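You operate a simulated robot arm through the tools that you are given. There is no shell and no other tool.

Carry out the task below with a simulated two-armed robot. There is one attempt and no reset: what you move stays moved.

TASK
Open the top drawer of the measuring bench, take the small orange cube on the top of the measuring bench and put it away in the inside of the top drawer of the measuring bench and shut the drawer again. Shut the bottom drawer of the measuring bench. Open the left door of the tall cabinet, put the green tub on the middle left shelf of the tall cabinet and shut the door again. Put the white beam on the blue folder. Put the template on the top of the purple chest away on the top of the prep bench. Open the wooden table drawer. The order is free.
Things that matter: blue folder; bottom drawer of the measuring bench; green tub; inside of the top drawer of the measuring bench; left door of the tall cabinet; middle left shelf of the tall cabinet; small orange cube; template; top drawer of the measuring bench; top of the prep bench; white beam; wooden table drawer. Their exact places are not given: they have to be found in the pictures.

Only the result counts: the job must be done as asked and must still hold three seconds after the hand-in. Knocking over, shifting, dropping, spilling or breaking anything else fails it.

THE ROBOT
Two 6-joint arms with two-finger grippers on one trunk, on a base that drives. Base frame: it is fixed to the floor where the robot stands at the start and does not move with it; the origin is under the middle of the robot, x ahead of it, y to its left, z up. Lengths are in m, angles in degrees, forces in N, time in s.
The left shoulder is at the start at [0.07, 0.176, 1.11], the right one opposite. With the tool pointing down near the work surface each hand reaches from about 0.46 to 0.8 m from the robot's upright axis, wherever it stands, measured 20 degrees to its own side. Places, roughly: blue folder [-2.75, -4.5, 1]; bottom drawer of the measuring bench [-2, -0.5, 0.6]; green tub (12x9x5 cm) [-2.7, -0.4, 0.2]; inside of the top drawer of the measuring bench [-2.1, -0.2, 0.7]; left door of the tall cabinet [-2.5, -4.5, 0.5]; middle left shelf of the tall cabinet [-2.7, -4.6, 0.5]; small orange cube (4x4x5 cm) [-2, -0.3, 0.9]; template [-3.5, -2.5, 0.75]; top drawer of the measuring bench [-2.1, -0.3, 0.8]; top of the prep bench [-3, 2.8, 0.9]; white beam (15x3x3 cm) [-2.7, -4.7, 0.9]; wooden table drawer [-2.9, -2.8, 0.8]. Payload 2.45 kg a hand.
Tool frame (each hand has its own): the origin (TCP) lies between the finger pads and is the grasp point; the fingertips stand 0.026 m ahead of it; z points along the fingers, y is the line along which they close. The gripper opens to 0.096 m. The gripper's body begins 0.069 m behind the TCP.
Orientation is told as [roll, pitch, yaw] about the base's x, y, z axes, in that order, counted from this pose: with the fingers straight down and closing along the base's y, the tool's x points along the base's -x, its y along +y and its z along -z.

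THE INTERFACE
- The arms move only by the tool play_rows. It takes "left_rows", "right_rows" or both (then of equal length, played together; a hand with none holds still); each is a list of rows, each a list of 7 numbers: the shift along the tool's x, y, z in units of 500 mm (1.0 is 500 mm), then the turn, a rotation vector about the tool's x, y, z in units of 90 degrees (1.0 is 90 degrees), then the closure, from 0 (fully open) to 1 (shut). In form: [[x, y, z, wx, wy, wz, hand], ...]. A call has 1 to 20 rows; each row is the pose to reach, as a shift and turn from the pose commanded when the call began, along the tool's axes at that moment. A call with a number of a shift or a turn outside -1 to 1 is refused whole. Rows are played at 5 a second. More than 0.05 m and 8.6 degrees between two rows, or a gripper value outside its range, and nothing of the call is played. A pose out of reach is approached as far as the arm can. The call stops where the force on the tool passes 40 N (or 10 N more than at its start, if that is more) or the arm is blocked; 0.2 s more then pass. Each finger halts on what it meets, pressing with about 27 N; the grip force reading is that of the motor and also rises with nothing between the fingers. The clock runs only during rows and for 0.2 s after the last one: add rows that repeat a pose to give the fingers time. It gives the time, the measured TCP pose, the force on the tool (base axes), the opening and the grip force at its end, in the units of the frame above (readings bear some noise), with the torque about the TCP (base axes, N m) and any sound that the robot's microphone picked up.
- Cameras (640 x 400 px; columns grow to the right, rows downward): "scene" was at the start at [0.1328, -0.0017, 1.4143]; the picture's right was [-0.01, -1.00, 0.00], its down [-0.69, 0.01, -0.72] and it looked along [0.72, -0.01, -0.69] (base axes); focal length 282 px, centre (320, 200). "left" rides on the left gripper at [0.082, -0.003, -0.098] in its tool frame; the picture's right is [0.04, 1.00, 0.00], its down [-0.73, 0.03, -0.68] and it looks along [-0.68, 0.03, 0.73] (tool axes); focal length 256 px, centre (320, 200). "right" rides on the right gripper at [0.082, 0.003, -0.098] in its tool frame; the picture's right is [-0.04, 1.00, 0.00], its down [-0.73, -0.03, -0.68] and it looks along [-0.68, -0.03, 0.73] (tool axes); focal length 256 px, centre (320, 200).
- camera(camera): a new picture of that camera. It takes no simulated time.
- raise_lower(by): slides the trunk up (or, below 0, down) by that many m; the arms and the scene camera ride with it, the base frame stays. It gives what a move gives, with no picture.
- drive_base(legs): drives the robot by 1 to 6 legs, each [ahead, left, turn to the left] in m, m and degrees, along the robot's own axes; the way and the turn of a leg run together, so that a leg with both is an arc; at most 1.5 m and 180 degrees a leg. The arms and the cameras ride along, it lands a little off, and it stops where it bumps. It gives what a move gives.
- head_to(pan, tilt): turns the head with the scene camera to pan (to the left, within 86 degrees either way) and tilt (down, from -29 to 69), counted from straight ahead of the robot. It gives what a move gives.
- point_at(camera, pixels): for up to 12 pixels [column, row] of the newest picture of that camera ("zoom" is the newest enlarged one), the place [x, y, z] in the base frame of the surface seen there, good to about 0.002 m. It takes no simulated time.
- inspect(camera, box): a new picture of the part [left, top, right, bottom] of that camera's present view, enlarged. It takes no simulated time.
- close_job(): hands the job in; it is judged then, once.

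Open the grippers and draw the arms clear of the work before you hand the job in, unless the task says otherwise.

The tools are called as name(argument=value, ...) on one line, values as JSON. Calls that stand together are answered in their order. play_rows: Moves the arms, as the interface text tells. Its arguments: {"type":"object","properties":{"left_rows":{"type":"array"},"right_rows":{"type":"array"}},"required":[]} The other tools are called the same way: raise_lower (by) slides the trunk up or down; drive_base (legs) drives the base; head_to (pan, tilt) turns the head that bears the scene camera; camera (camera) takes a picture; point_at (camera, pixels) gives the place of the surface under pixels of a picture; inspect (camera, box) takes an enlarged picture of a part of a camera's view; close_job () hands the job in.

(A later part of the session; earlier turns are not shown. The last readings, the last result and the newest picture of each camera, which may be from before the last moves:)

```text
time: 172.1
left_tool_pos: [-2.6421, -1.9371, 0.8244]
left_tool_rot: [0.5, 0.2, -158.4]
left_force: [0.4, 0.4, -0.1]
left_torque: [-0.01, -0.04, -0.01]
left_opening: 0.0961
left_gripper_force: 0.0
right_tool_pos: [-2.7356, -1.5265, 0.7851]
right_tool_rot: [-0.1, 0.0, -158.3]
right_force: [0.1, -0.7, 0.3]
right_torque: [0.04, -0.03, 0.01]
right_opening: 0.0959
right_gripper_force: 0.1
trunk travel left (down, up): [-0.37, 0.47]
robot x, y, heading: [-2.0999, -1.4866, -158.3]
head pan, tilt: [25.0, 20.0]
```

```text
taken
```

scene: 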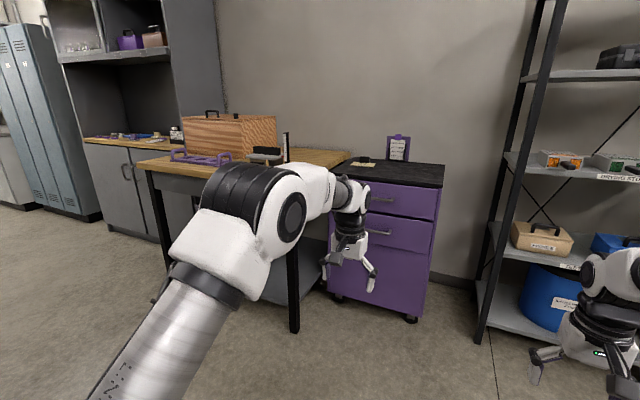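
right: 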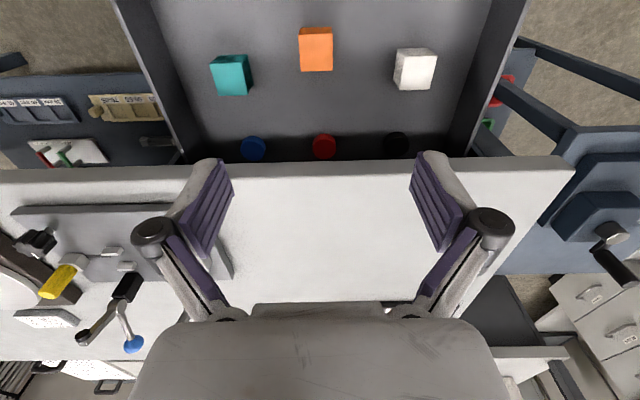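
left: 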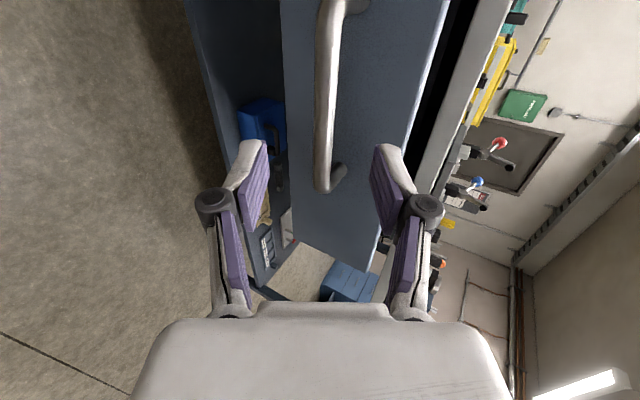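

I see the tall cabinet (two lower doors, counter with folder) down the aisle, and the wooden table with a drawer. I measure the aisle before driving.

head_to(pan=70, tilt=20)

camera(camera="scene")

point_at(camera="scene", pixels=[[192, 270], [130, 380], [170, 160], [388, 275], [388, 160], [478, 210], [345, 190], [372, 160], [415, 140], [345, 120], [435, 160], [300, 170]])

inspect(camera="scene", box=[320, 50, 540, 250])

```text
time: 173.3
left_tool_pos: [-2.642, -1.936, 0.8249]
left_tool_rot: [0.4, 0.2, -158.4]
left_force: [-0.7, 0.2, 0.2]
left_torque: [-0.04, -0.03, -0.03]
left_opening: 0.096
left_gripper_force: 0.1
right_tool_pos: [-2.7346, -1.5248, 0.7854]
right_tool_rot: [0.0, -0.1, -158.2]
right_force: [0.0, 0.5, 0.6]
right_torque: [-0.03, 0.02, 0.02]
right_opening: 0.0959
right_gripper_force: 0.1
trunk travel left (down, up): [-0.37, 0.47]
robot x, y, heading: [-2.0968, -1.4855, -158.7]
head pan, tilt: [70.0, 20.0]
```

```text
taken
```

scene: 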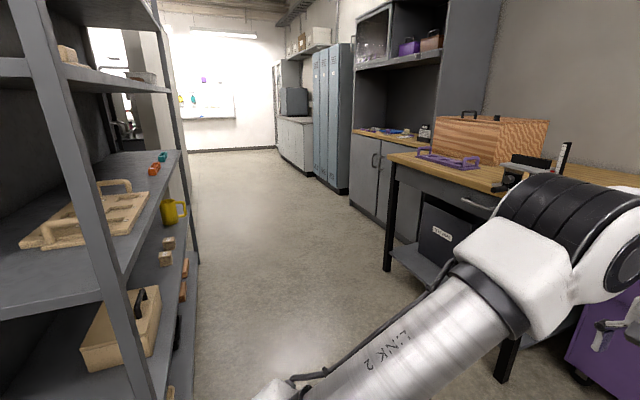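

```text
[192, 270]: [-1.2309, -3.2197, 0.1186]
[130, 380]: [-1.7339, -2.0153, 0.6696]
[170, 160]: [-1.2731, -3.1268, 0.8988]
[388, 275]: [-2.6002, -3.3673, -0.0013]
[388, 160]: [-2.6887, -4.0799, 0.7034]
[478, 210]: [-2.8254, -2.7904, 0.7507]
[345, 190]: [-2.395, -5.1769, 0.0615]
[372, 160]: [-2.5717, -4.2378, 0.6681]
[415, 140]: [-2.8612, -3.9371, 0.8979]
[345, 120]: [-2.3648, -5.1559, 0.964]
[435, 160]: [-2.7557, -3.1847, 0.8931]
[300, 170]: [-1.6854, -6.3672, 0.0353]
```

```text
2.00 times, centred on (430, 150) of scene
```

zoom: 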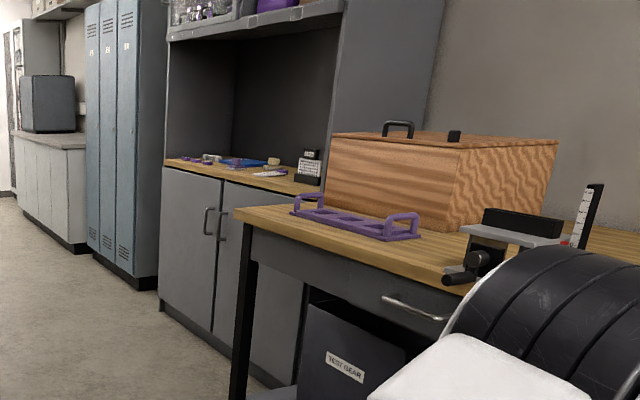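

The room runs 22.5° askew: the corridor between rack and wooden table is about 1.3 m wide. I tuck the left hand in, then drive into the corridor and along it toward the tall cabinet.

play_rows(left_rows=[[0.07, 0, 0, 0, 0, 0, 0], [0.14, 0, 0, 0, 0, 0, 0], [0.21, 0, 0, 0, 0, 0, 0], [0.28, 0, 0, 0, 0, 0, 0], [0.28, 0, 0, 0, 0, 0, 0]])

drive_base(legs=[[0.42, 0, 0], [0, 0, 91], [1.2, 0, 0], [1.1, 0, 0]])

head_to(pan=-60, tilt=20)

camera(camera="scene")

```text
time: 174.5
left_tool_pos: [-2.5129, -1.8842, 0.8243]
left_tool_rot: [0.4, 0.3, -158.5]
left_force: [-0.6, 0.7, -0.2]
left_torque: [0.03, -0.01, 0.02]
left_opening: 0.0961
left_gripper_force: 0.0
right_tool_pos: [-2.7354, -1.5266, 0.7828]
right_tool_rot: [0.0, 0.0, -158.4]
right_force: [0.9, -0.4, -0.4]
right_torque: [0.0, -0.01, 0.01]
right_opening: 0.0959
right_gripper_force: 0.1
trunk travel left (down, up): [-0.37, 0.47]
robot x, y, heading: [-2.0953, -1.4854, -158.4]
head pan, tilt: [70.0, 20.0]
```

```text
time: 191.8
left_tool_pos: [-1.1896, -4.1483, 0.8244]
left_tool_rot: [0.4, 0.2, -66.6]
left_force: [-0.3, 0.1, 0.2]
left_torque: [0.01, 0.03, -0.02]
left_opening: 0.0963
left_gripper_force: 0.1
right_tool_pos: [-1.5414, -4.3809, 0.785]
right_tool_rot: [-0.1, 0.0, -66.4]
right_force: [-0.5, 1.1, 0.1]
right_torque: [-0.01, 0.02, -0.01]
right_opening: 0.0959
right_gripper_force: 0.1
trunk travel left (down, up): [-0.37, 0.47]
robot x, y, heading: [-1.5972, -3.7453, -66.9]
head pan, tilt: [70.0, 20.0]
```

```text
time: 193.9
left_tool_pos: [-1.1907, -4.1483, 0.8253]
left_tool_rot: [0.3, 0.2, -66.5]
left_force: [0.4, -0.4, 0.1]
left_torque: [0.03, 0.03, -0.03]
left_opening: 0.0961
left_gripper_force: 0.0
right_tool_pos: [-1.5425, -4.3815, 0.7839]
right_tool_rot: [0.0, 0.1, -66.4]
right_force: [0.4, 0.2, 0.0]
right_torque: [-0.02, 0.03, 0.01]
right_opening: 0.0962
right_gripper_force: 0.1
trunk travel left (down, up): [-0.37, 0.47]
robot x, y, heading: [-1.5964, -3.7443, -66.7]
head pan, tilt: [-60.0, 20.0]
```

```text
taken
```

scene: 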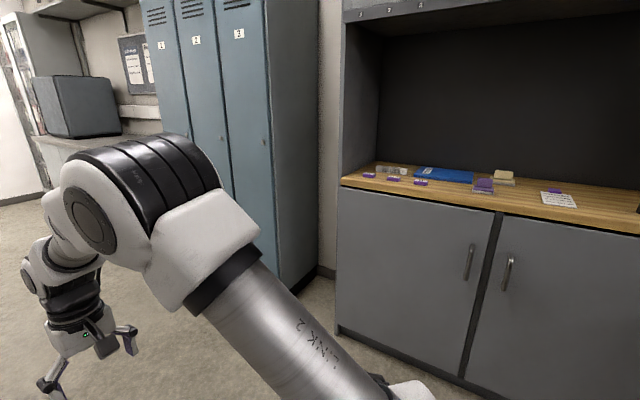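

The cabinet counter shows the blue folder at (445,174). I turn to face the cabinet squarely.

drive_base(legs=[[0, 0, -90.8]])

head_to(pan=10, tilt=25)

camera(camera="scene")

```text
time: 198.3
left_tool_pos: [-2.0268, -4.1307, 0.8242]
left_tool_rot: [0.4, 0.2, -159.9]
left_force: [0.0, -0.2, 0.0]
left_torque: [-0.02, 0.0, 0.03]
left_opening: 0.096
left_gripper_force: 0.1
right_tool_pos: [-2.2387, -3.7671, 0.7855]
right_tool_rot: [0.1, 0.0, -159.9]
right_force: [0.1, 0.7, -0.5]
right_torque: [-0.02, 0.0, 0.01]
right_opening: 0.0962
right_gripper_force: 0.1
trunk travel left (down, up): [-0.37, 0.47]
robot x, y, heading: [-1.5999, -3.7441, -159.9]
head pan, tilt: [-60.0, 20.0]
```

```text
time: 199.7
left_tool_pos: [-2.0266, -4.1321, 0.824]
left_tool_rot: [0.4, 0.2, -159.9]
left_force: [0.6, -0.6, 0.3]
left_torque: [0.04, 0.0, 0.01]
left_opening: 0.0959
left_gripper_force: 0.1
right_tool_pos: [-2.2373, -3.7686, 0.7849]
right_tool_rot: [-0.1, 0.1, -159.9]
right_force: [-0.1, 0.4, 0.1]
right_torque: [0.0, 0.0, 0.02]
right_opening: 0.0959
right_gripper_force: 0.1
trunk travel left (down, up): [-0.37, 0.47]
robot x, y, heading: [-1.6007, -3.7442, -160.1]
head pan, tilt: [10.0, 25.0]
```

```text
taken
```

scene: 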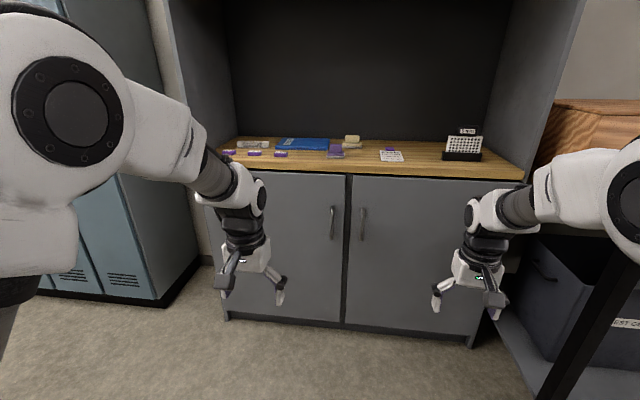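

I zoom on the counter top to find the white beam and the folder.

inspect(camera="scene", box=[210, 110, 410, 200])

point_at(camera="scene", pixels=[[300, 143], [252, 144], [336, 150], [352, 140], [392, 155], [240, 170], [520, 178], [332, 222], [362, 222], [332, 206], [332, 238], [250, 160]])

```text
3.20 times, centred on (310, 155) of scene
```

zoom: 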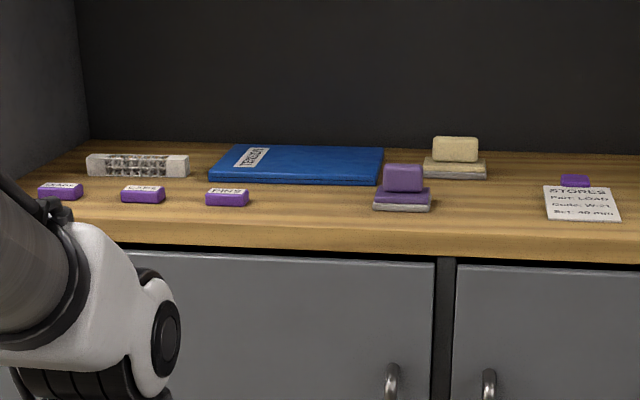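

```text
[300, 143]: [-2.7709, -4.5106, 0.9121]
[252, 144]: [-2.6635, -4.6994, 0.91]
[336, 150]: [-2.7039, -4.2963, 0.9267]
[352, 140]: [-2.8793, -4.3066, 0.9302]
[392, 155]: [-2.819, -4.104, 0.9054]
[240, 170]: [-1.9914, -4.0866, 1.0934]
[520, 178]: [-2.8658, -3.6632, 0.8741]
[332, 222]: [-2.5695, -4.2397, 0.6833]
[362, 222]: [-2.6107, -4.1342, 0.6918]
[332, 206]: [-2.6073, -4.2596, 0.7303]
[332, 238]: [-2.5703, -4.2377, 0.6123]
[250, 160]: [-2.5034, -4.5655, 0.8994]
```

The white beam lies at (-2.66,-4.70,0.91) and the folder at (-2.77,-4.51,0.91), on the counter in the hutch. I raise the trunk and look at the space above the counter.

raise_lower(by=0.32)

head_to(pan=10, tilt=5)

camera(camera="scene")

```text
time: 202.8
left_tool_pos: [-2.026, -4.1321, 1.1436]
left_tool_rot: [0.4, 0.2, -160.0]
left_force: [0.1, -0.1, 1.0]
left_torque: [-0.01, -0.03, 0.0]
left_opening: 0.0964
left_gripper_force: 0.1
right_tool_pos: [-2.2378, -3.7674, 1.1061]
right_tool_rot: [0.0, 0.1, -159.9]
right_force: [0.6, -0.1, 0.0]
right_torque: [0.0, -0.01, -0.01]
right_opening: 0.0959
right_gripper_force: 0.1
trunk travel left (down, up): [-0.69, 0.15]
robot x, y, heading: [-1.6026, -3.7462, -160.1]
head pan, tilt: [10.0, 25.0]
```

```text
time: 203.7
left_tool_pos: [-2.025, -4.1313, 1.1449]
left_tool_rot: [0.4, 0.2, -160.0]
left_force: [1.1, -0.2, 0.5]
left_torque: [0.0, 0.02, -0.02]
left_opening: 0.096
left_gripper_force: 0.0
right_tool_pos: [-2.2389, -3.7671, 1.1055]
right_tool_rot: [0.0, 0.0, -159.8]
right_force: [0.8, -0.4, 0.7]
right_torque: [0.02, 0.0, 0.0]
right_opening: 0.0962
right_gripper_force: 0.1
trunk travel left (down, up): [-0.69, 0.15]
robot x, y, heading: [-1.6021, -3.7499, -160.0]
head pan, tilt: [10.0, 5.0]
```

```text
taken
```

scene: 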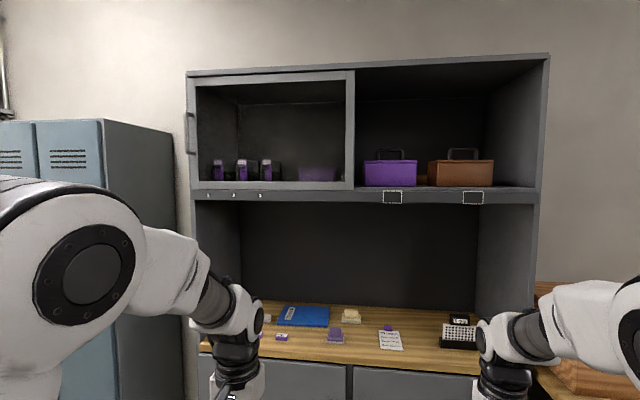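

There is an upper glazed compartment too, but the door given at z 0.5 is the lower left one. I measure the underside of the upper shelf.

point_at(camera="scene", pixels=[[250, 196], [400, 202], [300, 197], [200, 260], [196, 300], [525, 260], [320, 250], [215, 320]])

```text
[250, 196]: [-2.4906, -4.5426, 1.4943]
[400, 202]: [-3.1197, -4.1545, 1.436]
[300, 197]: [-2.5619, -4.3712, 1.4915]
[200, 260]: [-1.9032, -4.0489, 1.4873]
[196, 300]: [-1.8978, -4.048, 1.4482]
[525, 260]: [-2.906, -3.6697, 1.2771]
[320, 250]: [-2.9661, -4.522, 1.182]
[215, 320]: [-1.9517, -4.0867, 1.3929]
```

The shelf above is at z≈1.47, so I lower the trunk a little (hands just above counter items), tuck in the right hand, square up and drive to the counter.

raise_lower(by=-0.11)

play_rows(right_rows=[[0.05, 0, 0, 0, 0, 0, 0], [0.1, 0, 0, 0, 0, 0, 0], [0.15, 0, 0, 0, 0, 0, 0], [0.2, 0, 0, 0, 0, 0, 0], [0.25, 0, 0, 0, 0, 0, 0], [0.28, 0, 0, 0, 0, 0, 0], [0.28, 0, 0, 0, 0, 0, 0]])

drive_base(legs=[[0, 0, 2.5], [0, 0.27, 0], [0.45, 0, 0]])

head_to(pan=15, tilt=40)

camera(camera="scene")

```text
time: 205.1
left_tool_pos: [-2.0263, -4.1312, 1.0343]
left_tool_rot: [0.4, 0.2, -159.9]
left_force: [0.0, 0.1, -0.3]
left_torque: [0.03, 0.01, -0.01]
left_opening: 0.0959
left_gripper_force: 0.0
right_tool_pos: [-2.2373, -3.7668, 0.9963]
right_tool_rot: [0.0, 0.1, -159.8]
right_force: [0.0, -0.6, 0.1]
right_torque: [0.01, -0.06, 0.02]
right_opening: 0.0959
right_gripper_force: 0.0
trunk travel left (down, up): [-0.58, 0.26]
robot x, y, heading: [-1.6002, -3.747, -160.1]
head pan, tilt: [10.0, 5.0]
```

```text
time: 206.7
left_tool_pos: [-2.0256, -4.1319, 1.034]
left_tool_rot: [0.4, 0.3, -159.8]
left_force: [0.6, -0.1, -0.2]
left_torque: [0.01, -0.02, -0.01]
left_opening: 0.0959
left_gripper_force: 0.1
right_tool_pos: [-2.1061, -3.7186, 0.9958]
right_tool_rot: [0.0, 0.0, -159.9]
right_force: [-0.7, 0.0, -0.5]
right_torque: [-0.02, 0.03, 0.03]
right_opening: 0.0962
right_gripper_force: 0.1
trunk travel left (down, up): [-0.58, 0.26]
robot x, y, heading: [-1.603, -3.7436, -160.0]
head pan, tilt: [10.0, 5.0]
```

```text
time: 211.3
left_tool_pos: [-2.3187, -4.5689, 1.0331]
left_tool_rot: [0.4, 0.2, -157.4]
left_force: [-0.2, 0.0, -0.6]
left_torque: [0.01, -0.03, -0.01]
left_opening: 0.0962
left_gripper_force: 0.1
right_tool_pos: [-2.417, -4.1598, 0.9954]
right_tool_rot: [0.0, 0.1, -157.5]
right_force: [0.8, -0.6, -0.2]
right_torque: [-0.02, 0.01, 0.02]
right_opening: 0.0961
right_gripper_force: 0.0
trunk travel left (down, up): [-0.58, 0.26]
robot x, y, heading: [-1.9097, -4.1659, -157.6]
head pan, tilt: [10.0, 5.0]
```

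```text
time: 212.3
left_tool_pos: [-2.3189, -4.5694, 1.035]
left_tool_rot: [0.4, 0.3, -157.5]
left_force: [0.1, -0.4, -0.3]
left_torque: [0.01, 0.01, 0.0]
left_opening: 0.096
left_gripper_force: 0.0
right_tool_pos: [-2.4169, -4.1598, 0.995]
right_tool_rot: [0.0, 0.0, -157.6]
right_force: [0.1, 0.7, -0.3]
right_torque: [-0.01, -0.02, 0.03]
right_opening: 0.096
right_gripper_force: 0.1
trunk travel left (down, up): [-0.58, 0.26]
robot x, y, heading: [-1.9083, -4.1643, -157.7]
head pan, tilt: [15.0, 40.0]
```

```text
taken
```

scene: 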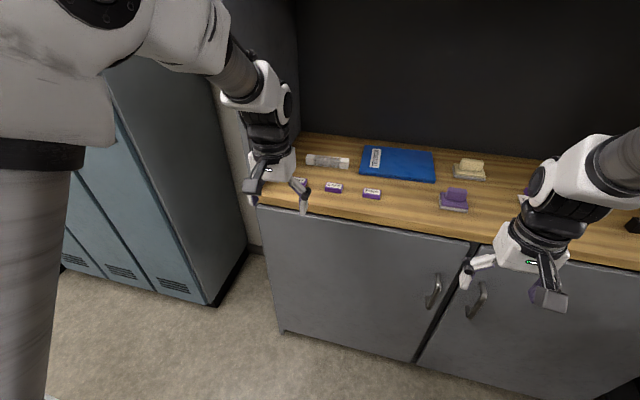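

The beam at (327,161) and folder at (398,163) are in view. I zoom to measure them.

inspect(camera="scene", box=[290, 130, 450, 210])

```text
4.00 times, centred on (370, 170) of scene
```

zoom: 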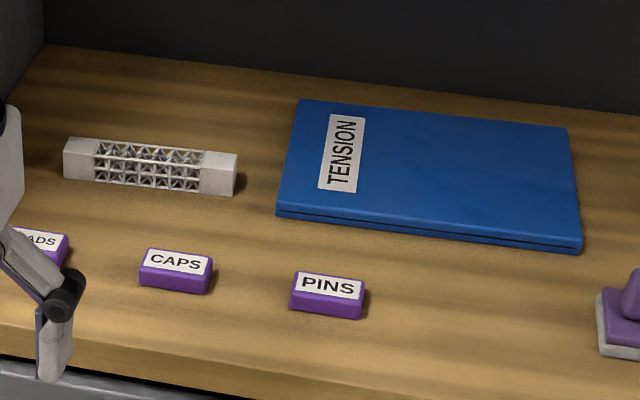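

point_at(camera="zoom", pixels=[[70, 142], [235, 157], [66, 165], [230, 182], [302, 102], [568, 128], [280, 205], [578, 240], [430, 170], [150, 215], [50, 245], [175, 260]])

```text
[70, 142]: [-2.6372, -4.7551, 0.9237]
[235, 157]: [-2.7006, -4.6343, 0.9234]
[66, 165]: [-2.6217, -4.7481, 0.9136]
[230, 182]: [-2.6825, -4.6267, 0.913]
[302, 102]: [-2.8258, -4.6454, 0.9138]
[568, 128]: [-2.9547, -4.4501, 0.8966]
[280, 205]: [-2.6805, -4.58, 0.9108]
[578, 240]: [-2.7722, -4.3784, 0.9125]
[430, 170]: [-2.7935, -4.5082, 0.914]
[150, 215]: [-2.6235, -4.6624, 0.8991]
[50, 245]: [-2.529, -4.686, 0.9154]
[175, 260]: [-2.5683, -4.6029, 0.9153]
```

I check how near the hutch's left side panel is to the beam, since the hand must be turned 85° to grip across the beam.

point_at(camera="zoom", pixels=[[15, 40], [38, 44], [20, 75], [5, 30], [100, 60], [430, 90]])

drive_base(legs=[[0.18, -0.06, 0]])

```text
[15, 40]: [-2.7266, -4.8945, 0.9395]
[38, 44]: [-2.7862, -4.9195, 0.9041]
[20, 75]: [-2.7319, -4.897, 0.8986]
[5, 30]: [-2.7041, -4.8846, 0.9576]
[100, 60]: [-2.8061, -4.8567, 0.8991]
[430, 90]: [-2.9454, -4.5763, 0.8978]
```

```text
time: 213.9
left_tool_pos: [-2.5112, -4.5815, 1.0347]
left_tool_rot: [0.4, 0.2, -157.7]
left_force: [-0.5, 0.5, 0.2]
left_torque: [-0.03, -0.03, -0.02]
left_opening: 0.096
left_gripper_force: 0.1
right_tool_pos: [-2.608, -4.1729, 0.9952]
right_tool_rot: [0.1, 0.0, -157.7]
right_force: [0.3, -1.4, -0.5]
right_torque: [-0.01, -0.02, 0.0]
right_opening: 0.0958
right_gripper_force: 0.1
trunk travel left (down, up): [-0.58, 0.26]
robot x, y, heading: [-2.1022, -4.1827, -157.8]
head pan, tilt: [15.0, 40.0]
```

The panel is at a≈3.48, leaving enough room. I move the left hand over the beam centre and turn it so the fingers close across the beam.

play_rows(left_rows=[[-0.031, 0.007, 0, 0, 0, 0.079, 0], [-0.062, 0.014, 0, 0, 0, 0.158, 0], [-0.093, 0.021, 0, 0, 0, 0.2375, 0], [-0.124, 0.028, 0, 0, 0, 0.3167, 0], [-0.155, 0.035, 0, 0, 0, 0.3958, 0], [-0.186, 0.042, 0, 0, 0, 0.475, 0], [-0.217, 0.049, 0, 0, 0, 0.554, 0], [-0.248, 0.056, 0, 0, 0, 0.633, 0], [-0.279, 0.063, 0, 0, 0, 0.7125, 0], [-0.31, 0.07, 0, 0, 0, 0.7917, 0], [-0.341, 0.077, 0, 0, 0, 0.871, 0], [-0.371, 0.084, 0, 0, 0, 0.95, 0], [-0.371, 0.084, 0, 0, 0, 0.95, 0]])

camera(camera="left")

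camera(camera="scene")

```text
time: 216.7
left_tool_pos: [-2.6672, -4.6904, 1.034]
left_tool_rot: [-0.2, 0.4, 116.7]
left_force: [-0.1, 0.3, 0.3]
left_torque: [0.02, 0.01, 0.01]
left_opening: 0.0962
left_gripper_force: 0.2
right_tool_pos: [-2.6076, -4.1716, 0.9952]
right_tool_rot: [0.1, -0.1, -157.7]
right_force: [-0.4, -0.9, -0.2]
right_torque: [0.0, -0.01, -0.01]
right_opening: 0.0959
right_gripper_force: 0.1
trunk travel left (down, up): [-0.58, 0.26]
robot x, y, heading: [-2.1034, -4.1788, -157.9]
head pan, tilt: [15.0, 40.0]
```

```text
taken
```

left: 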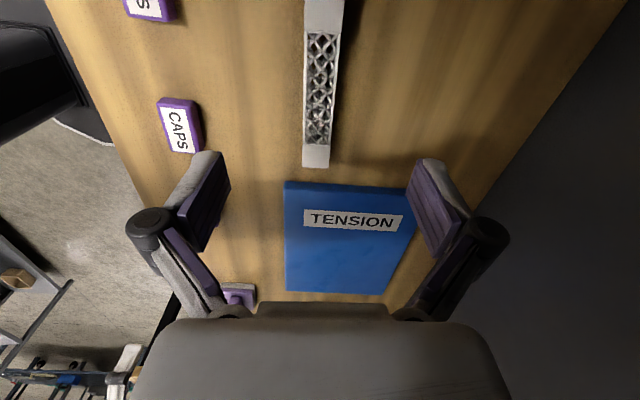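

```text
taken
```

scene: 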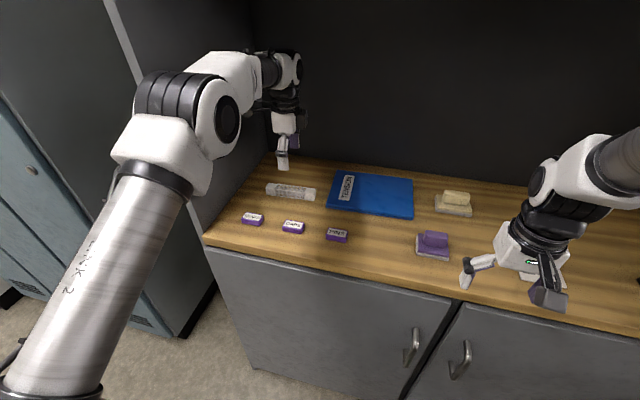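

The beam is aligned between the fingers in the left camera (column 320). I descend 105 mm and close on it.

play_rows(left_rows=[[0.02, 0.002, 0.06, 0, 0, 0, 0], [0.02, 0.003, 0.12, 0, 0, 0, 0], [0.02, 0.003, 0.17, 0, 0, 0, 0], [0.02, 0.003, 0.208, 0, 0, 0, 0], [0.02, 0.003, 0.208, 0, 0, 0, 0.3], [0.02, 0.003, 0.208, 0, 0, 0, 0.6], [0.02, 0.003, 0.208, 0, 0, 0, 0.85], [0.02, 0.003, 0.208, 0, 0, 0, 0.85]])

camera(camera="left")

```text
time: 218.5
left_tool_pos: [-2.6632, -4.701, 0.9309]
left_tool_rot: [-0.2, 0.4, 116.7]
left_force: [-0.8, -0.2, 0.9]
left_torque: [-0.02, 0.01, -0.01]
left_opening: 0.025
left_gripper_force: 26.8
right_tool_pos: [-2.6081, -4.1729, 0.996]
right_tool_rot: [0.0, 0.0, -157.7]
right_force: [1.1, 0.6, 0.3]
right_torque: [0.03, -0.02, 0.02]
right_opening: 0.0962
right_gripper_force: 0.0
trunk travel left (down, up): [-0.58, 0.26]
robot x, y, heading: [-2.1032, -4.1831, -157.8]
head pan, tilt: [15.0, 40.0]
```

```text
taken
```

left: 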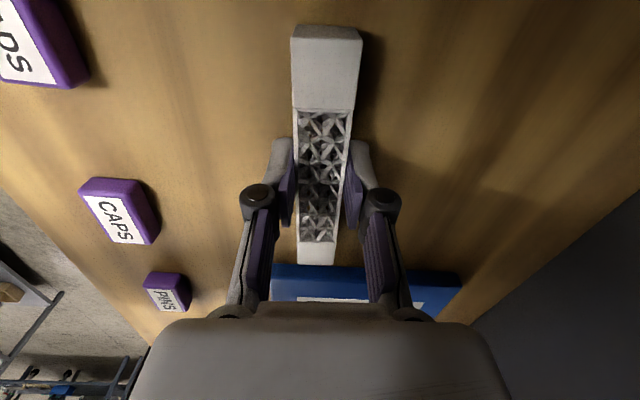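

The beam is gripped (25 mm). I lift it 6 cm and carry it over the folder's centre.

play_rows(left_rows=[[0, 0, -0.04, 0, 0, 0, 0.9], [0, 0, -0.09, 0, 0, 0, 0.9], [0, 0, -0.14, 0, 0, 0, 0.9], [-0.045, 0.007, -0.14, 0, 0, 0, 0.9], [-0.09, 0.015, -0.14, 0, 0, 0, 0.9], [-0.134, 0.022, -0.14, 0, 0, 0, 0.9], [-0.178, 0.029, -0.14, 0, 0, 0, 0.9], [-0.223, 0.037, -0.14, 0, 0, 0, 0.9], [-0.268, 0.044, -0.14, 0, 0, 0, 0.9], [-0.312, 0.051, -0.14, 0, 0, 0, 0.9], [-0.357, 0.058, -0.14, 0, 0, 0, 0.9], [-0.402, 0.066, -0.14, 0, 0, 0, 0.9], [-0.446, 0.073, -0.14, 0, 0, 0, 0.9], [-0.446, 0.073, -0.14, 0, 0, 0, 0.9]])

camera(camera="left")

camera(camera="scene")

```text
time: 221.5
left_tool_pos: [-2.7465, -4.5256, 0.9932]
left_tool_rot: [-0.2, 0.2, 116.8]
left_force: [-0.1, 0.4, -0.9]
left_torque: [-0.02, 0.01, -0.03]
left_opening: 0.025
left_gripper_force: 26.9
left hand out of reach, approached as far as the arm can: row 9, 10, 11, 12, 13, 14
right_tool_pos: [-2.6073, -4.1738, 0.9951]
right_tool_rot: [0.0, 0.0, -157.6]
right_force: [-0.6, 0.2, -0.3]
right_torque: [0.03, 0.0, 0.02]
right_opening: 0.0961
right_gripper_force: 0.1
trunk travel left (down, up): [-0.58, 0.26]
robot x, y, heading: [-2.1043, -4.1846, -158.0]
head pan, tilt: [15.0, 40.0]
```

```text
taken
```

left: 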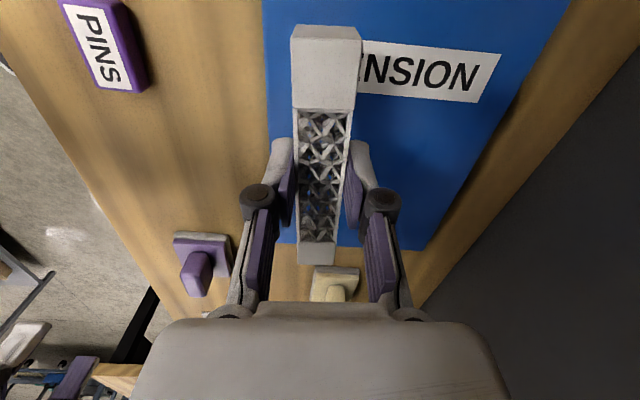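

```text
taken
```

scene: 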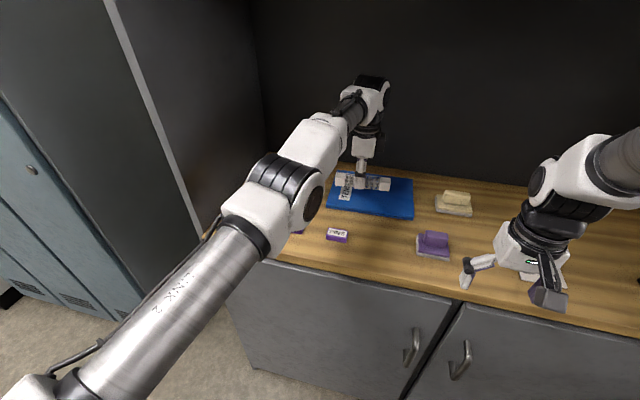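

It stops about 4 cm short of the folder centre, so I drive the base 43 mm ahead and 26 mm right.

drive_base(legs=[[0.043, -0.026, 0]])

camera(camera="left")

```text
time: 222.4
left_tool_pos: [-2.7969, -4.5194, 0.9935]
left_tool_rot: [-0.1, 0.4, 116.9]
left_force: [-0.4, 0.6, -0.8]
left_torque: [0.0, 0.02, 0.01]
left_opening: 0.0249
left_gripper_force: 26.6
right_tool_pos: [-2.6566, -4.165, 0.996]
right_tool_rot: [0.1, 0.0, -157.7]
right_force: [0.2, -0.3, -0.6]
right_torque: [0.0, 0.01, 0.0]
right_opening: 0.0958
right_gripper_force: 0.1
trunk travel left (down, up): [-0.58, 0.26]
robot x, y, heading: [-2.1472, -4.1741, -157.8]
head pan, tilt: [15.0, 40.0]
```

```text
taken
```

left: 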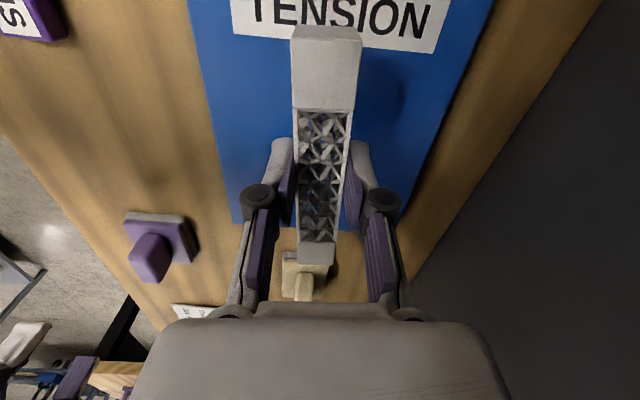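

The beam is over the folder. I lower it 46 mm gently and release.

play_rows(left_rows=[[0, 0, 0.04, 0, 0, 0, 0.9], [0, 0, 0.07, 0, 0, 0, 0.9], [0, 0, 0.09, 0, 0, 0, 0.9], [0, 0, 0.09, 0, 0, 0, 0.9]])

camera(camera="left")

```text
time: 223.4
left_tool_pos: [-2.7991, -4.5193, 0.948]
left_tool_rot: [-0.3, 0.4, 116.9]
left_force: [-0.7, 0.2, 0.3]
left_torque: [0.01, 0.0, 0.0]
left_opening: 0.0249
left_gripper_force: 26.6
left hand out of reach, approached as far as the arm can: row 2, 3, 4
right_tool_pos: [-2.6564, -4.1665, 0.995]
right_tool_rot: [0.0, 0.0, -157.6]
right_force: [0.1, 0.0, 0.5]
right_torque: [0.01, 0.0, -0.02]
right_opening: 0.0958
right_gripper_force: 0.1
trunk travel left (down, up): [-0.58, 0.26]
robot x, y, heading: [-2.1509, -4.1729, -158.0]
head pan, tilt: [15.0, 40.0]
```

```text
taken
```

left: 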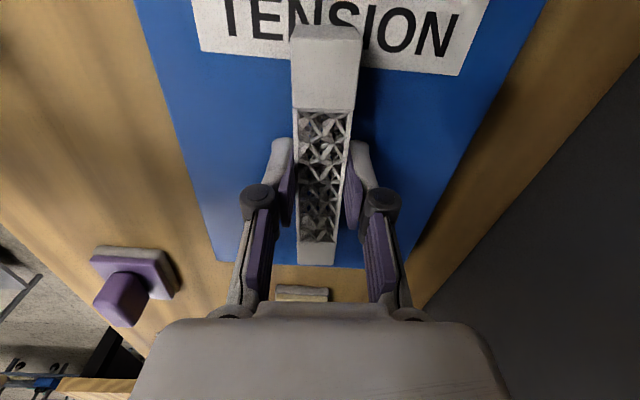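

The beam bottom is about 2 mm above the folder, well within its outline. I release it and rise.

play_rows(left_rows=[[0, 0, 0.004, 0, 0, 0, 0.85], [0, 0, 0.004, 0, 0, 0, 0.65], [0, 0, 0.004, 0, 0, 0, 0.5], [0, 0, 0.004, 0, 0, 0, 0.5], [0, 0, -0.05, 0, 0, 0, 0.5], [0, 0, -0.1, 0, 0, 0, 0.4], [0, 0, -0.16, 0, 0, 0, 0.3], [0, 0, -0.16, 0, 0, 0, 0.3]])

camera(camera="left")

camera(camera="scene")

```text
time: 225.2
left_tool_pos: [-2.7898, -4.5189, 1.0272]
left_tool_rot: [-0.2, 0.3, 116.9]
left_force: [-0.4, 0.2, -0.2]
left_torque: [-0.02, 0.01, -0.04]
left_opening: 0.0674
left_gripper_force: 0.0
left hand out of reach, approached as far as the arm can: row 6, 7, 8
right_tool_pos: [-2.6567, -4.1652, 0.9957]
right_tool_rot: [0.0, 0.0, -157.6]
right_force: [-0.4, 0.0, 0.2]
right_torque: [-0.06, 0.04, -0.01]
right_opening: 0.0962
right_gripper_force: 0.1
trunk travel left (down, up): [-0.58, 0.26]
robot x, y, heading: [-2.1517, -4.1751, -157.8]
head pan, tilt: [15.0, 40.0]
```

```text
taken
```

left: 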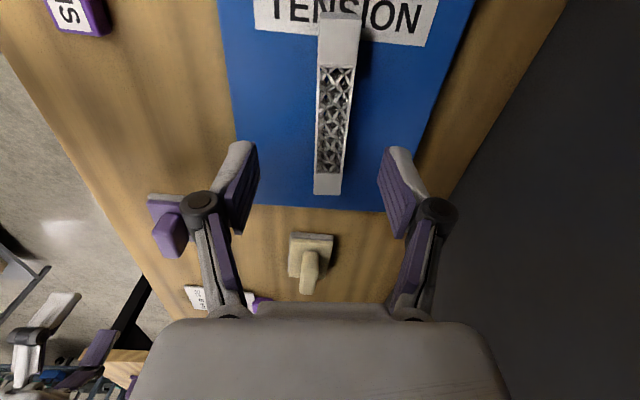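

```text
taken
```

scene: 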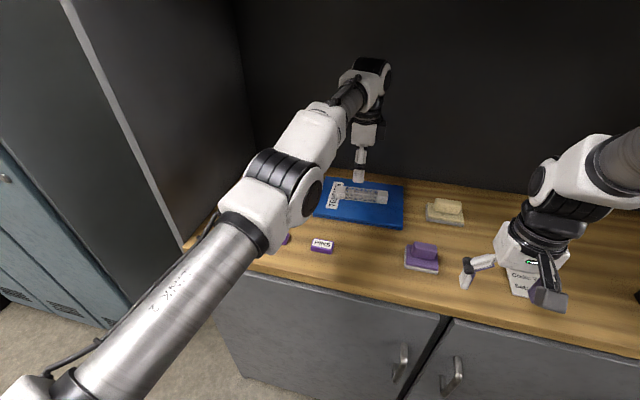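

The white beam now lies on the blue folder. I back the robot out 0.45 m with the hands still high.

drive_base(legs=[[-0.45, 0, 0]])

play_rows(left_rows=[[0.01, 0.01, 0, 0, 0, -0.079, 0], [0.02, 0.02, 0, 0, 0, -0.158, 0], [0.04, 0.03, 0, 0, 0, -0.2375, 0], [0.06, 0.04, 0, 0, 0, -0.3167, 0], [0.08, 0.05, 0, 0, 0, -0.3958, 0], [0.1, 0.06, 0, 0, 0, -0.475, 0], [0.12, 0.07, 0, 0, 0, -0.554, 0], [0.14, 0.08, 0, 0, 0, -0.633, 0], [0.16, 0.09, 0, 0, 0, -0.7125, 0], [0.18, 0.1, 0, 0, 0, -0.7917, 0], [0.2, 0.11, 0, 0, 0, -0.871, 0], [0.22, 0.12, 0, 0, 0, -0.95, 0], [0.22, 0.12, 0, 0, 0, -0.95, 0]])

camera(camera="scene")

```text
time: 227.9
left_tool_pos: [-2.3739, -4.3457, 1.0272]
left_tool_rot: [-0.2, 0.4, 116.6]
left_force: [-0.8, 0.3, 0.5]
left_torque: [0.0, 0.03, 0.03]
left_opening: 0.0674
left_gripper_force: 0.1
right_tool_pos: [-2.239, -3.9937, 0.9945]
right_tool_rot: [0.0, 0.0, -157.9]
right_force: [-0.5, 0.2, 0.4]
right_torque: [-0.02, 0.02, 0.01]
right_opening: 0.0958
right_gripper_force: 0.1
trunk travel left (down, up): [-0.58, 0.26]
robot x, y, heading: [-1.7328, -4.0056, -158.4]
head pan, tilt: [15.0, 40.0]
```

```text
time: 230.7
left_tool_pos: [-2.3489, -4.4643, 1.021]
left_tool_rot: [0.4, 0.2, -157.8]
left_force: [-0.8, 0.1, 0.3]
left_torque: [0.02, 0.01, -0.01]
left_opening: 0.0961
left_gripper_force: 0.0
left hand out of reach, approached as far as the arm can: row 2, 3, 4, 5, 6, 7, 8, 9, 10, 11, 12, 13
right_tool_pos: [-2.2403, -3.9937, 0.9944]
right_tool_rot: [0.0, 0.1, -157.8]
right_force: [-0.4, -0.4, 0.0]
right_torque: [0.01, -0.01, 0.02]
right_opening: 0.0957
right_gripper_force: 0.1
trunk travel left (down, up): [-0.58, 0.26]
robot x, y, heading: [-1.7326, -4.0035, -158.1]
head pan, tilt: [15.0, 40.0]
```

```text
taken
```

scene: 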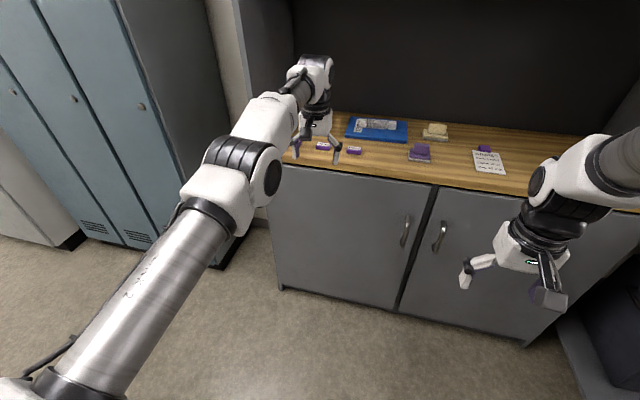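

The left door's vertical handle is at (405,230). I zoom for exact measures of the bar and the door face.

inspect(camera="scene", box=[340, 190, 480, 280])

```text
4.44 times, centred on (410, 235) of scene
```

zoom: 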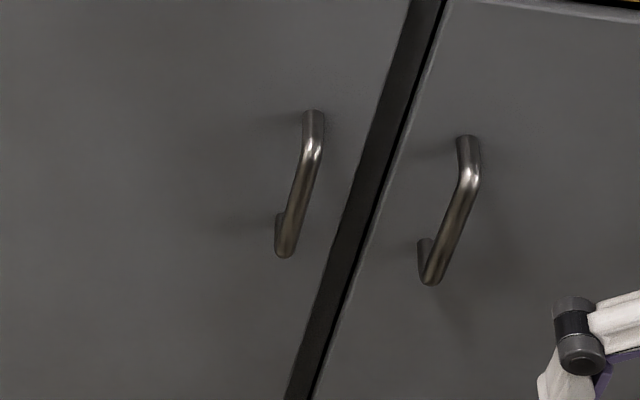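

point_at(camera="zoom", pixels=[[313, 150], [301, 190], [288, 235], [307, 170], [250, 190], [340, 190], [313, 115], [461, 200], [200, 150], [395, 60], [425, 80], [100, 200]])

point_at(camera="scene", pixels=[[275, 172], [280, 285], [432, 190], [395, 305], [285, 180], [290, 280]])

```text
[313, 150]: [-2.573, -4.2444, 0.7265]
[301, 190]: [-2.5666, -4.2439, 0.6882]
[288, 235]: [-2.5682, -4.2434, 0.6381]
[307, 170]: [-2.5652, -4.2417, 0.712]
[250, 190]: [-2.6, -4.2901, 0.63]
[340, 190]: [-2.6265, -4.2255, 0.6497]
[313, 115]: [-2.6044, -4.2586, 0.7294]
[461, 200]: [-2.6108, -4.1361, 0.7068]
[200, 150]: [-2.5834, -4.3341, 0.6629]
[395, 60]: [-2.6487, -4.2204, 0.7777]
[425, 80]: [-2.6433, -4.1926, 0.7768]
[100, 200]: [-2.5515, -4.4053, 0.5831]
```

```text
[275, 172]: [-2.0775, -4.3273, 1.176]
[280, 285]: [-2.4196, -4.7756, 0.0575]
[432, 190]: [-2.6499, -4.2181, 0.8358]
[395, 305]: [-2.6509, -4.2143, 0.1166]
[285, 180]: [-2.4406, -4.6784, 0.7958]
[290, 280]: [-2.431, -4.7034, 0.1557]
```

The bar is at a=2.939, b=-3.995 in room axes, z 0.635–0.727, standing 49 mm off the door. I strafe right 0.2 m and lower the trunk to handle height.

drive_base(legs=[[0, -0.2, 0.7]])

raise_lower(by=-0.33)

```text
time: 232.3
left_tool_pos: [-2.4202, -4.286, 1.0213]
left_tool_rot: [0.5, 0.2, -157.1]
left_force: [-0.1, -0.1, 0.2]
left_torque: [0.0, 0.02, 0.01]
left_opening: 0.0963
left_gripper_force: 0.2
right_tool_pos: [-2.3168, -3.8132, 0.9956]
right_tool_rot: [0.0, 0.0, -157.0]
right_force: [-0.6, -0.1, 0.4]
right_torque: [-0.02, -0.02, 0.01]
right_opening: 0.0959
right_gripper_force: 0.0
trunk travel left (down, up): [-0.58, 0.26]
robot x, y, heading: [-1.8077, -3.8168, -157.2]
head pan, tilt: [15.0, 40.0]
```

```text
time: 235.6
left_tool_pos: [-2.4197, -4.2855, 0.6922]
left_tool_rot: [0.3, 0.2, -157.1]
left_force: [0.9, 0.6, 0.1]
left_torque: [-0.03, 0.01, -0.01]
left_opening: 0.0964
left_gripper_force: 0.0
right_tool_pos: [-2.3166, -3.8122, 0.6657]
right_tool_rot: [0.0, -0.1, -157.1]
right_force: [-0.1, 0.3, -0.1]
right_torque: [-0.04, 0.01, 0.02]
right_opening: 0.096
right_gripper_force: 0.1
trunk travel left (down, up): [-0.25, 0.59]
robot x, y, heading: [-1.8126, -3.8137, -157.3]
head pan, tilt: [15.0, 40.0]
```

I pitch the left hand forward by 60° (fingers closing sideways round the vertical bar) into a pre-grasp pose.

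play_rows(left_rows=[[-0.012, -0.024, -0.008, 0, -0.083, 0, 0], [-0.025, -0.048, -0.016, 0, -0.167, 0, 0], [-0.037, -0.071, -0.024, 0, -0.25, 0, 0], [-0.049, -0.095, -0.032, 0, -0.333, 0, 0], [-0.061, -0.119, -0.04, 0, -0.417, 0, 0], [-0.074, -0.143, -0.048, 0, -0.5, 0, 0.1], [-0.086, -0.166, -0.056, 0, -0.583, 0, 0.2], [-0.098, -0.19, -0.064, 0, -0.667, 0, 0.3], [-0.098, -0.19, -0.064, 0, -0.667, 0, 0.3], [-0.098, -0.19, -0.064, 0, -0.667, 0, 0.3]])

camera(camera="left")

camera(camera="scene")

```text
time: 237.8
left_tool_pos: [-2.4981, -4.2243, 0.7231]
left_tool_rot: [2.1, -58.0, -157.8]
left_force: [0.0, 0.3, 0.3]
left_torque: [0.01, 0.01, 0.02]
left_opening: 0.0673
left_gripper_force: 0.0
left hand out of reach, approached as far as the arm can: row 8, 9, 10
right_tool_pos: [-2.3161, -3.8134, 0.6658]
right_tool_rot: [0.1, 0.1, -157.1]
right_force: [0.1, -0.4, 0.8]
right_torque: [0.01, 0.01, 0.02]
right_opening: 0.0959
right_gripper_force: 0.1
trunk travel left (down, up): [-0.25, 0.59]
robot x, y, heading: [-1.8108, -3.8155, -157.6]
head pan, tilt: [15.0, 40.0]
```

```text
taken
```

left: 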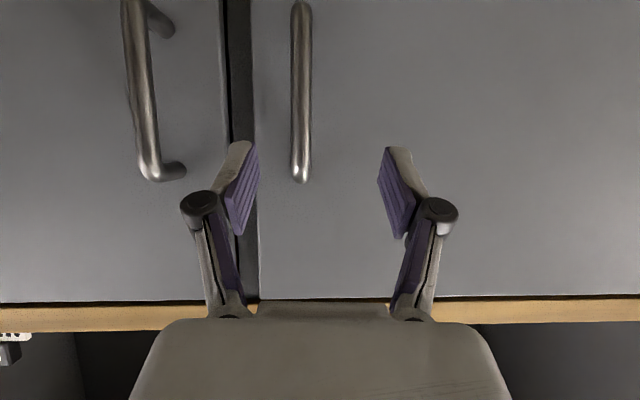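

```text
taken
```

scene: 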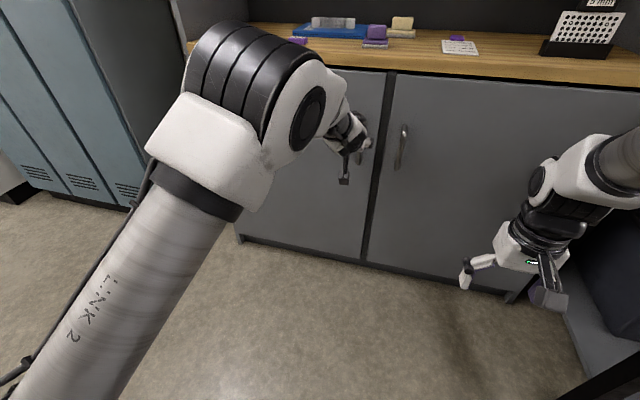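

The bar is 8 mm off-centre. I advance 80 mm with the sideways correction and close on the bar.

play_rows(left_rows=[[0, -0.008, 0.05, 0, 0, 0, 0.35], [0, -0.016, 0.1, 0, 0, 0, 0.4], [0, -0.016, 0.16, 0, 0, 0, 0.4], [0, -0.016, 0.16, 0, 0, 0, 0.6], [0, -0.016, 0.16, 0, 0, 0, 0.8], [0, -0.016, 0.16, 0, 0, 0, 1.0], [0, -0.016, 0.16, 0, 0, 0, 1.0]])

camera(camera="left")

```text
time: 239.4
left_tool_pos: [-2.5669, -4.241, 0.6808]
left_tool_rot: [0.8, -60.0, -158.0]
left_force: [-8.0, 21.0, 1.4]
left_torque: [0.55, 0.59, -0.29]
left_opening: 0.0154
left_gripper_force: 41.2
right_tool_pos: [-2.3168, -3.8117, 0.6652]
right_tool_rot: [0.2, 0.0, -157.2]
right_force: [-0.6, -0.3, -0.3]
right_torque: [-0.01, -0.04, -0.01]
right_opening: 0.0961
right_gripper_force: 0.1
trunk travel left (down, up): [-0.25, 0.59]
robot x, y, heading: [-1.8115, -3.816, -157.3]
head pan, tilt: [15.0, 40.0]
```

```text
taken
```

left: 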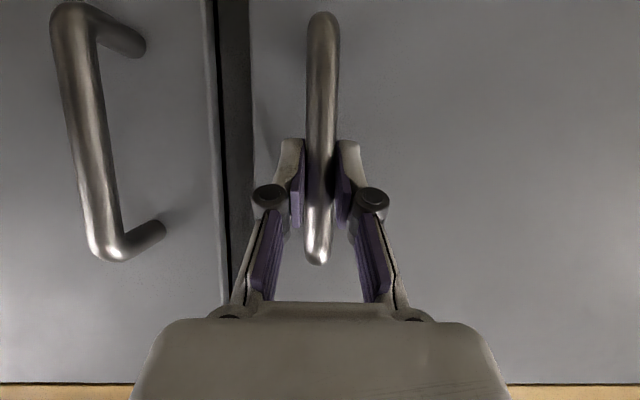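

The bar is gripped. I open the door along its arc (radius about 0.53 m) by driving back and slightly left, first 20°.

drive_base(legs=[[-0.09, 0.004, 0], [-0.089, 0.022, 0]])

camera(camera="scene")

```text
time: 241.1
left_tool_pos: [-2.4119, -4.2168, 0.6819]
left_tool_rot: [0.8, -59.8, -156.9]
left_force: [-0.1, -2.2, 1.3]
left_torque: [0.32, 0.07, 0.19]
left_opening: 0.015
left_gripper_force: 41.5
right_tool_pos: [-2.1683, -3.7775, 0.6657]
right_tool_rot: [0.1, 0.0, -156.6]
right_force: [-0.4, 0.1, 0.2]
right_torque: [-0.02, 0.0, 0.02]
right_opening: 0.096
right_gripper_force: 0.1
trunk travel left (down, up): [-0.25, 0.59]
robot x, y, heading: [-1.661, -3.7761, -156.9]
head pan, tilt: [15.0, 40.0]
stopped in leg 2: the force on the tool passed its limit at 44 N (the readings are from after the stop); the commanded pose is now the measured one
```

```text
taken
```

scene: 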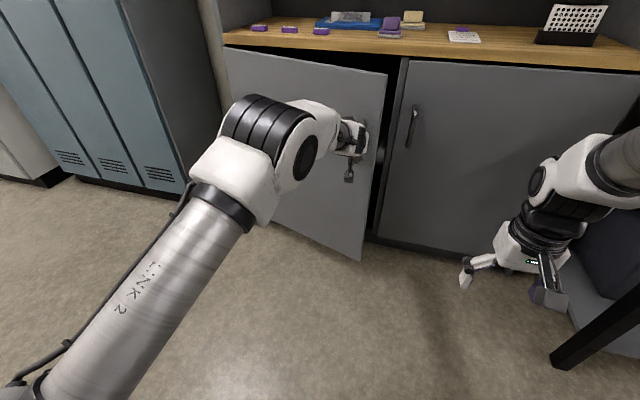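

The door is open some 17–27°; the drive stopped on a 44 N peak. I measure the door plane to know the hinge and radius.

point_at(camera="scene", pixels=[[240, 70], [300, 75], [375, 85], [372, 200], [345, 220], [300, 220], [383, 90], [230, 55], [350, 235], [275, 215]])

```text
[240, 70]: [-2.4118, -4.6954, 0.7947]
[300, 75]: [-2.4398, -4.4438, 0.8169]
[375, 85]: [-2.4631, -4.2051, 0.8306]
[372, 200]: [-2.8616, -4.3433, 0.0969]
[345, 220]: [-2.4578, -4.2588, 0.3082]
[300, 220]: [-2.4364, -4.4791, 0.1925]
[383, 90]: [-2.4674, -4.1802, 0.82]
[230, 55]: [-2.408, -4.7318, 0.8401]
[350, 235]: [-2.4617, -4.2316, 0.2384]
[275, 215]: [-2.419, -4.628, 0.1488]
```

The door is open 16.5° about a hinge at a≈3.46. I continue along the computed arc to about 45° in three legs.

drive_base(legs=[[-0.07, 0.034, 0], [-0.074, 0.053, 0], [-0.064, 0.064, 0]])

camera(camera="scene")

```text
time: 243.6
left_tool_pos: [-2.1618, -4.2718, 0.6821]
left_tool_rot: [0.8, -59.8, -156.8]
left_force: [-6.8, -14.7, 2.6]
left_torque: [-0.35, 0.37, -0.07]
left_opening: 0.0149
left_gripper_force: 41.2
right_tool_pos: [-1.918, -3.834, 0.6661]
right_tool_rot: [0.0, -0.1, -156.7]
right_force: [-0.3, 0.6, 0.9]
right_torque: [0.0, 0.03, 0.03]
right_opening: 0.096
right_gripper_force: 0.1
trunk travel left (down, up): [-0.25, 0.59]
robot x, y, heading: [-1.411, -3.8322, -156.8]
head pan, tilt: [15.0, 40.0]
```

```text
taken
```

scene: 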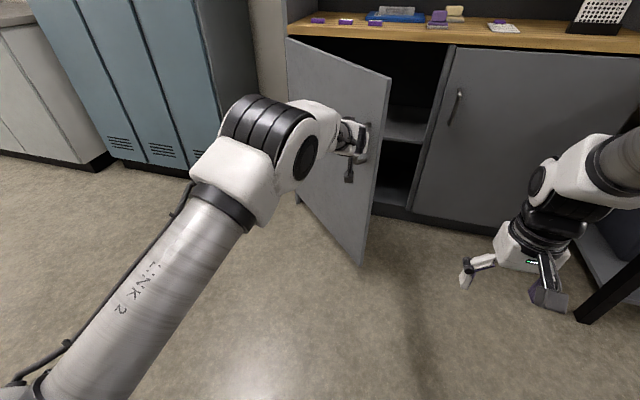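

It works smoothly (about 45°). I continue to about 65°.

drive_base(legs=[[-0.052, 0.075, 0], [-0.038, 0.083, 0]])

camera(camera="scene")

```text
time: 245.4
left_tool_pos: [-2.0141, -4.3811, 0.6803]
left_tool_rot: [1.0, -59.8, -157.0]
left_force: [13.0, 12.1, -9.1]
left_torque: [0.0, -0.02, -0.21]
left_opening: 0.015
left_gripper_force: 41.2
right_tool_pos: [-1.7726, -3.9443, 0.6661]
right_tool_rot: [0.0, -0.1, -156.6]
right_force: [0.3, -0.4, 0.2]
right_torque: [0.0, 0.0, 0.01]
right_opening: 0.0961
right_gripper_force: 0.1
trunk travel left (down, up): [-0.25, 0.59]
robot x, y, heading: [-1.2637, -3.9392, -156.7]
head pan, tilt: [15.0, 40.0]
```

```text
taken
```

scene: 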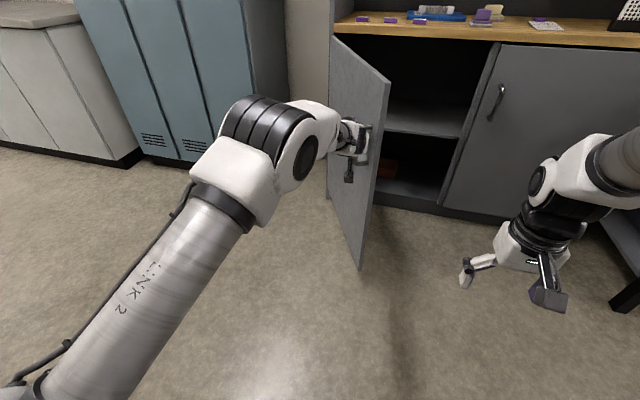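

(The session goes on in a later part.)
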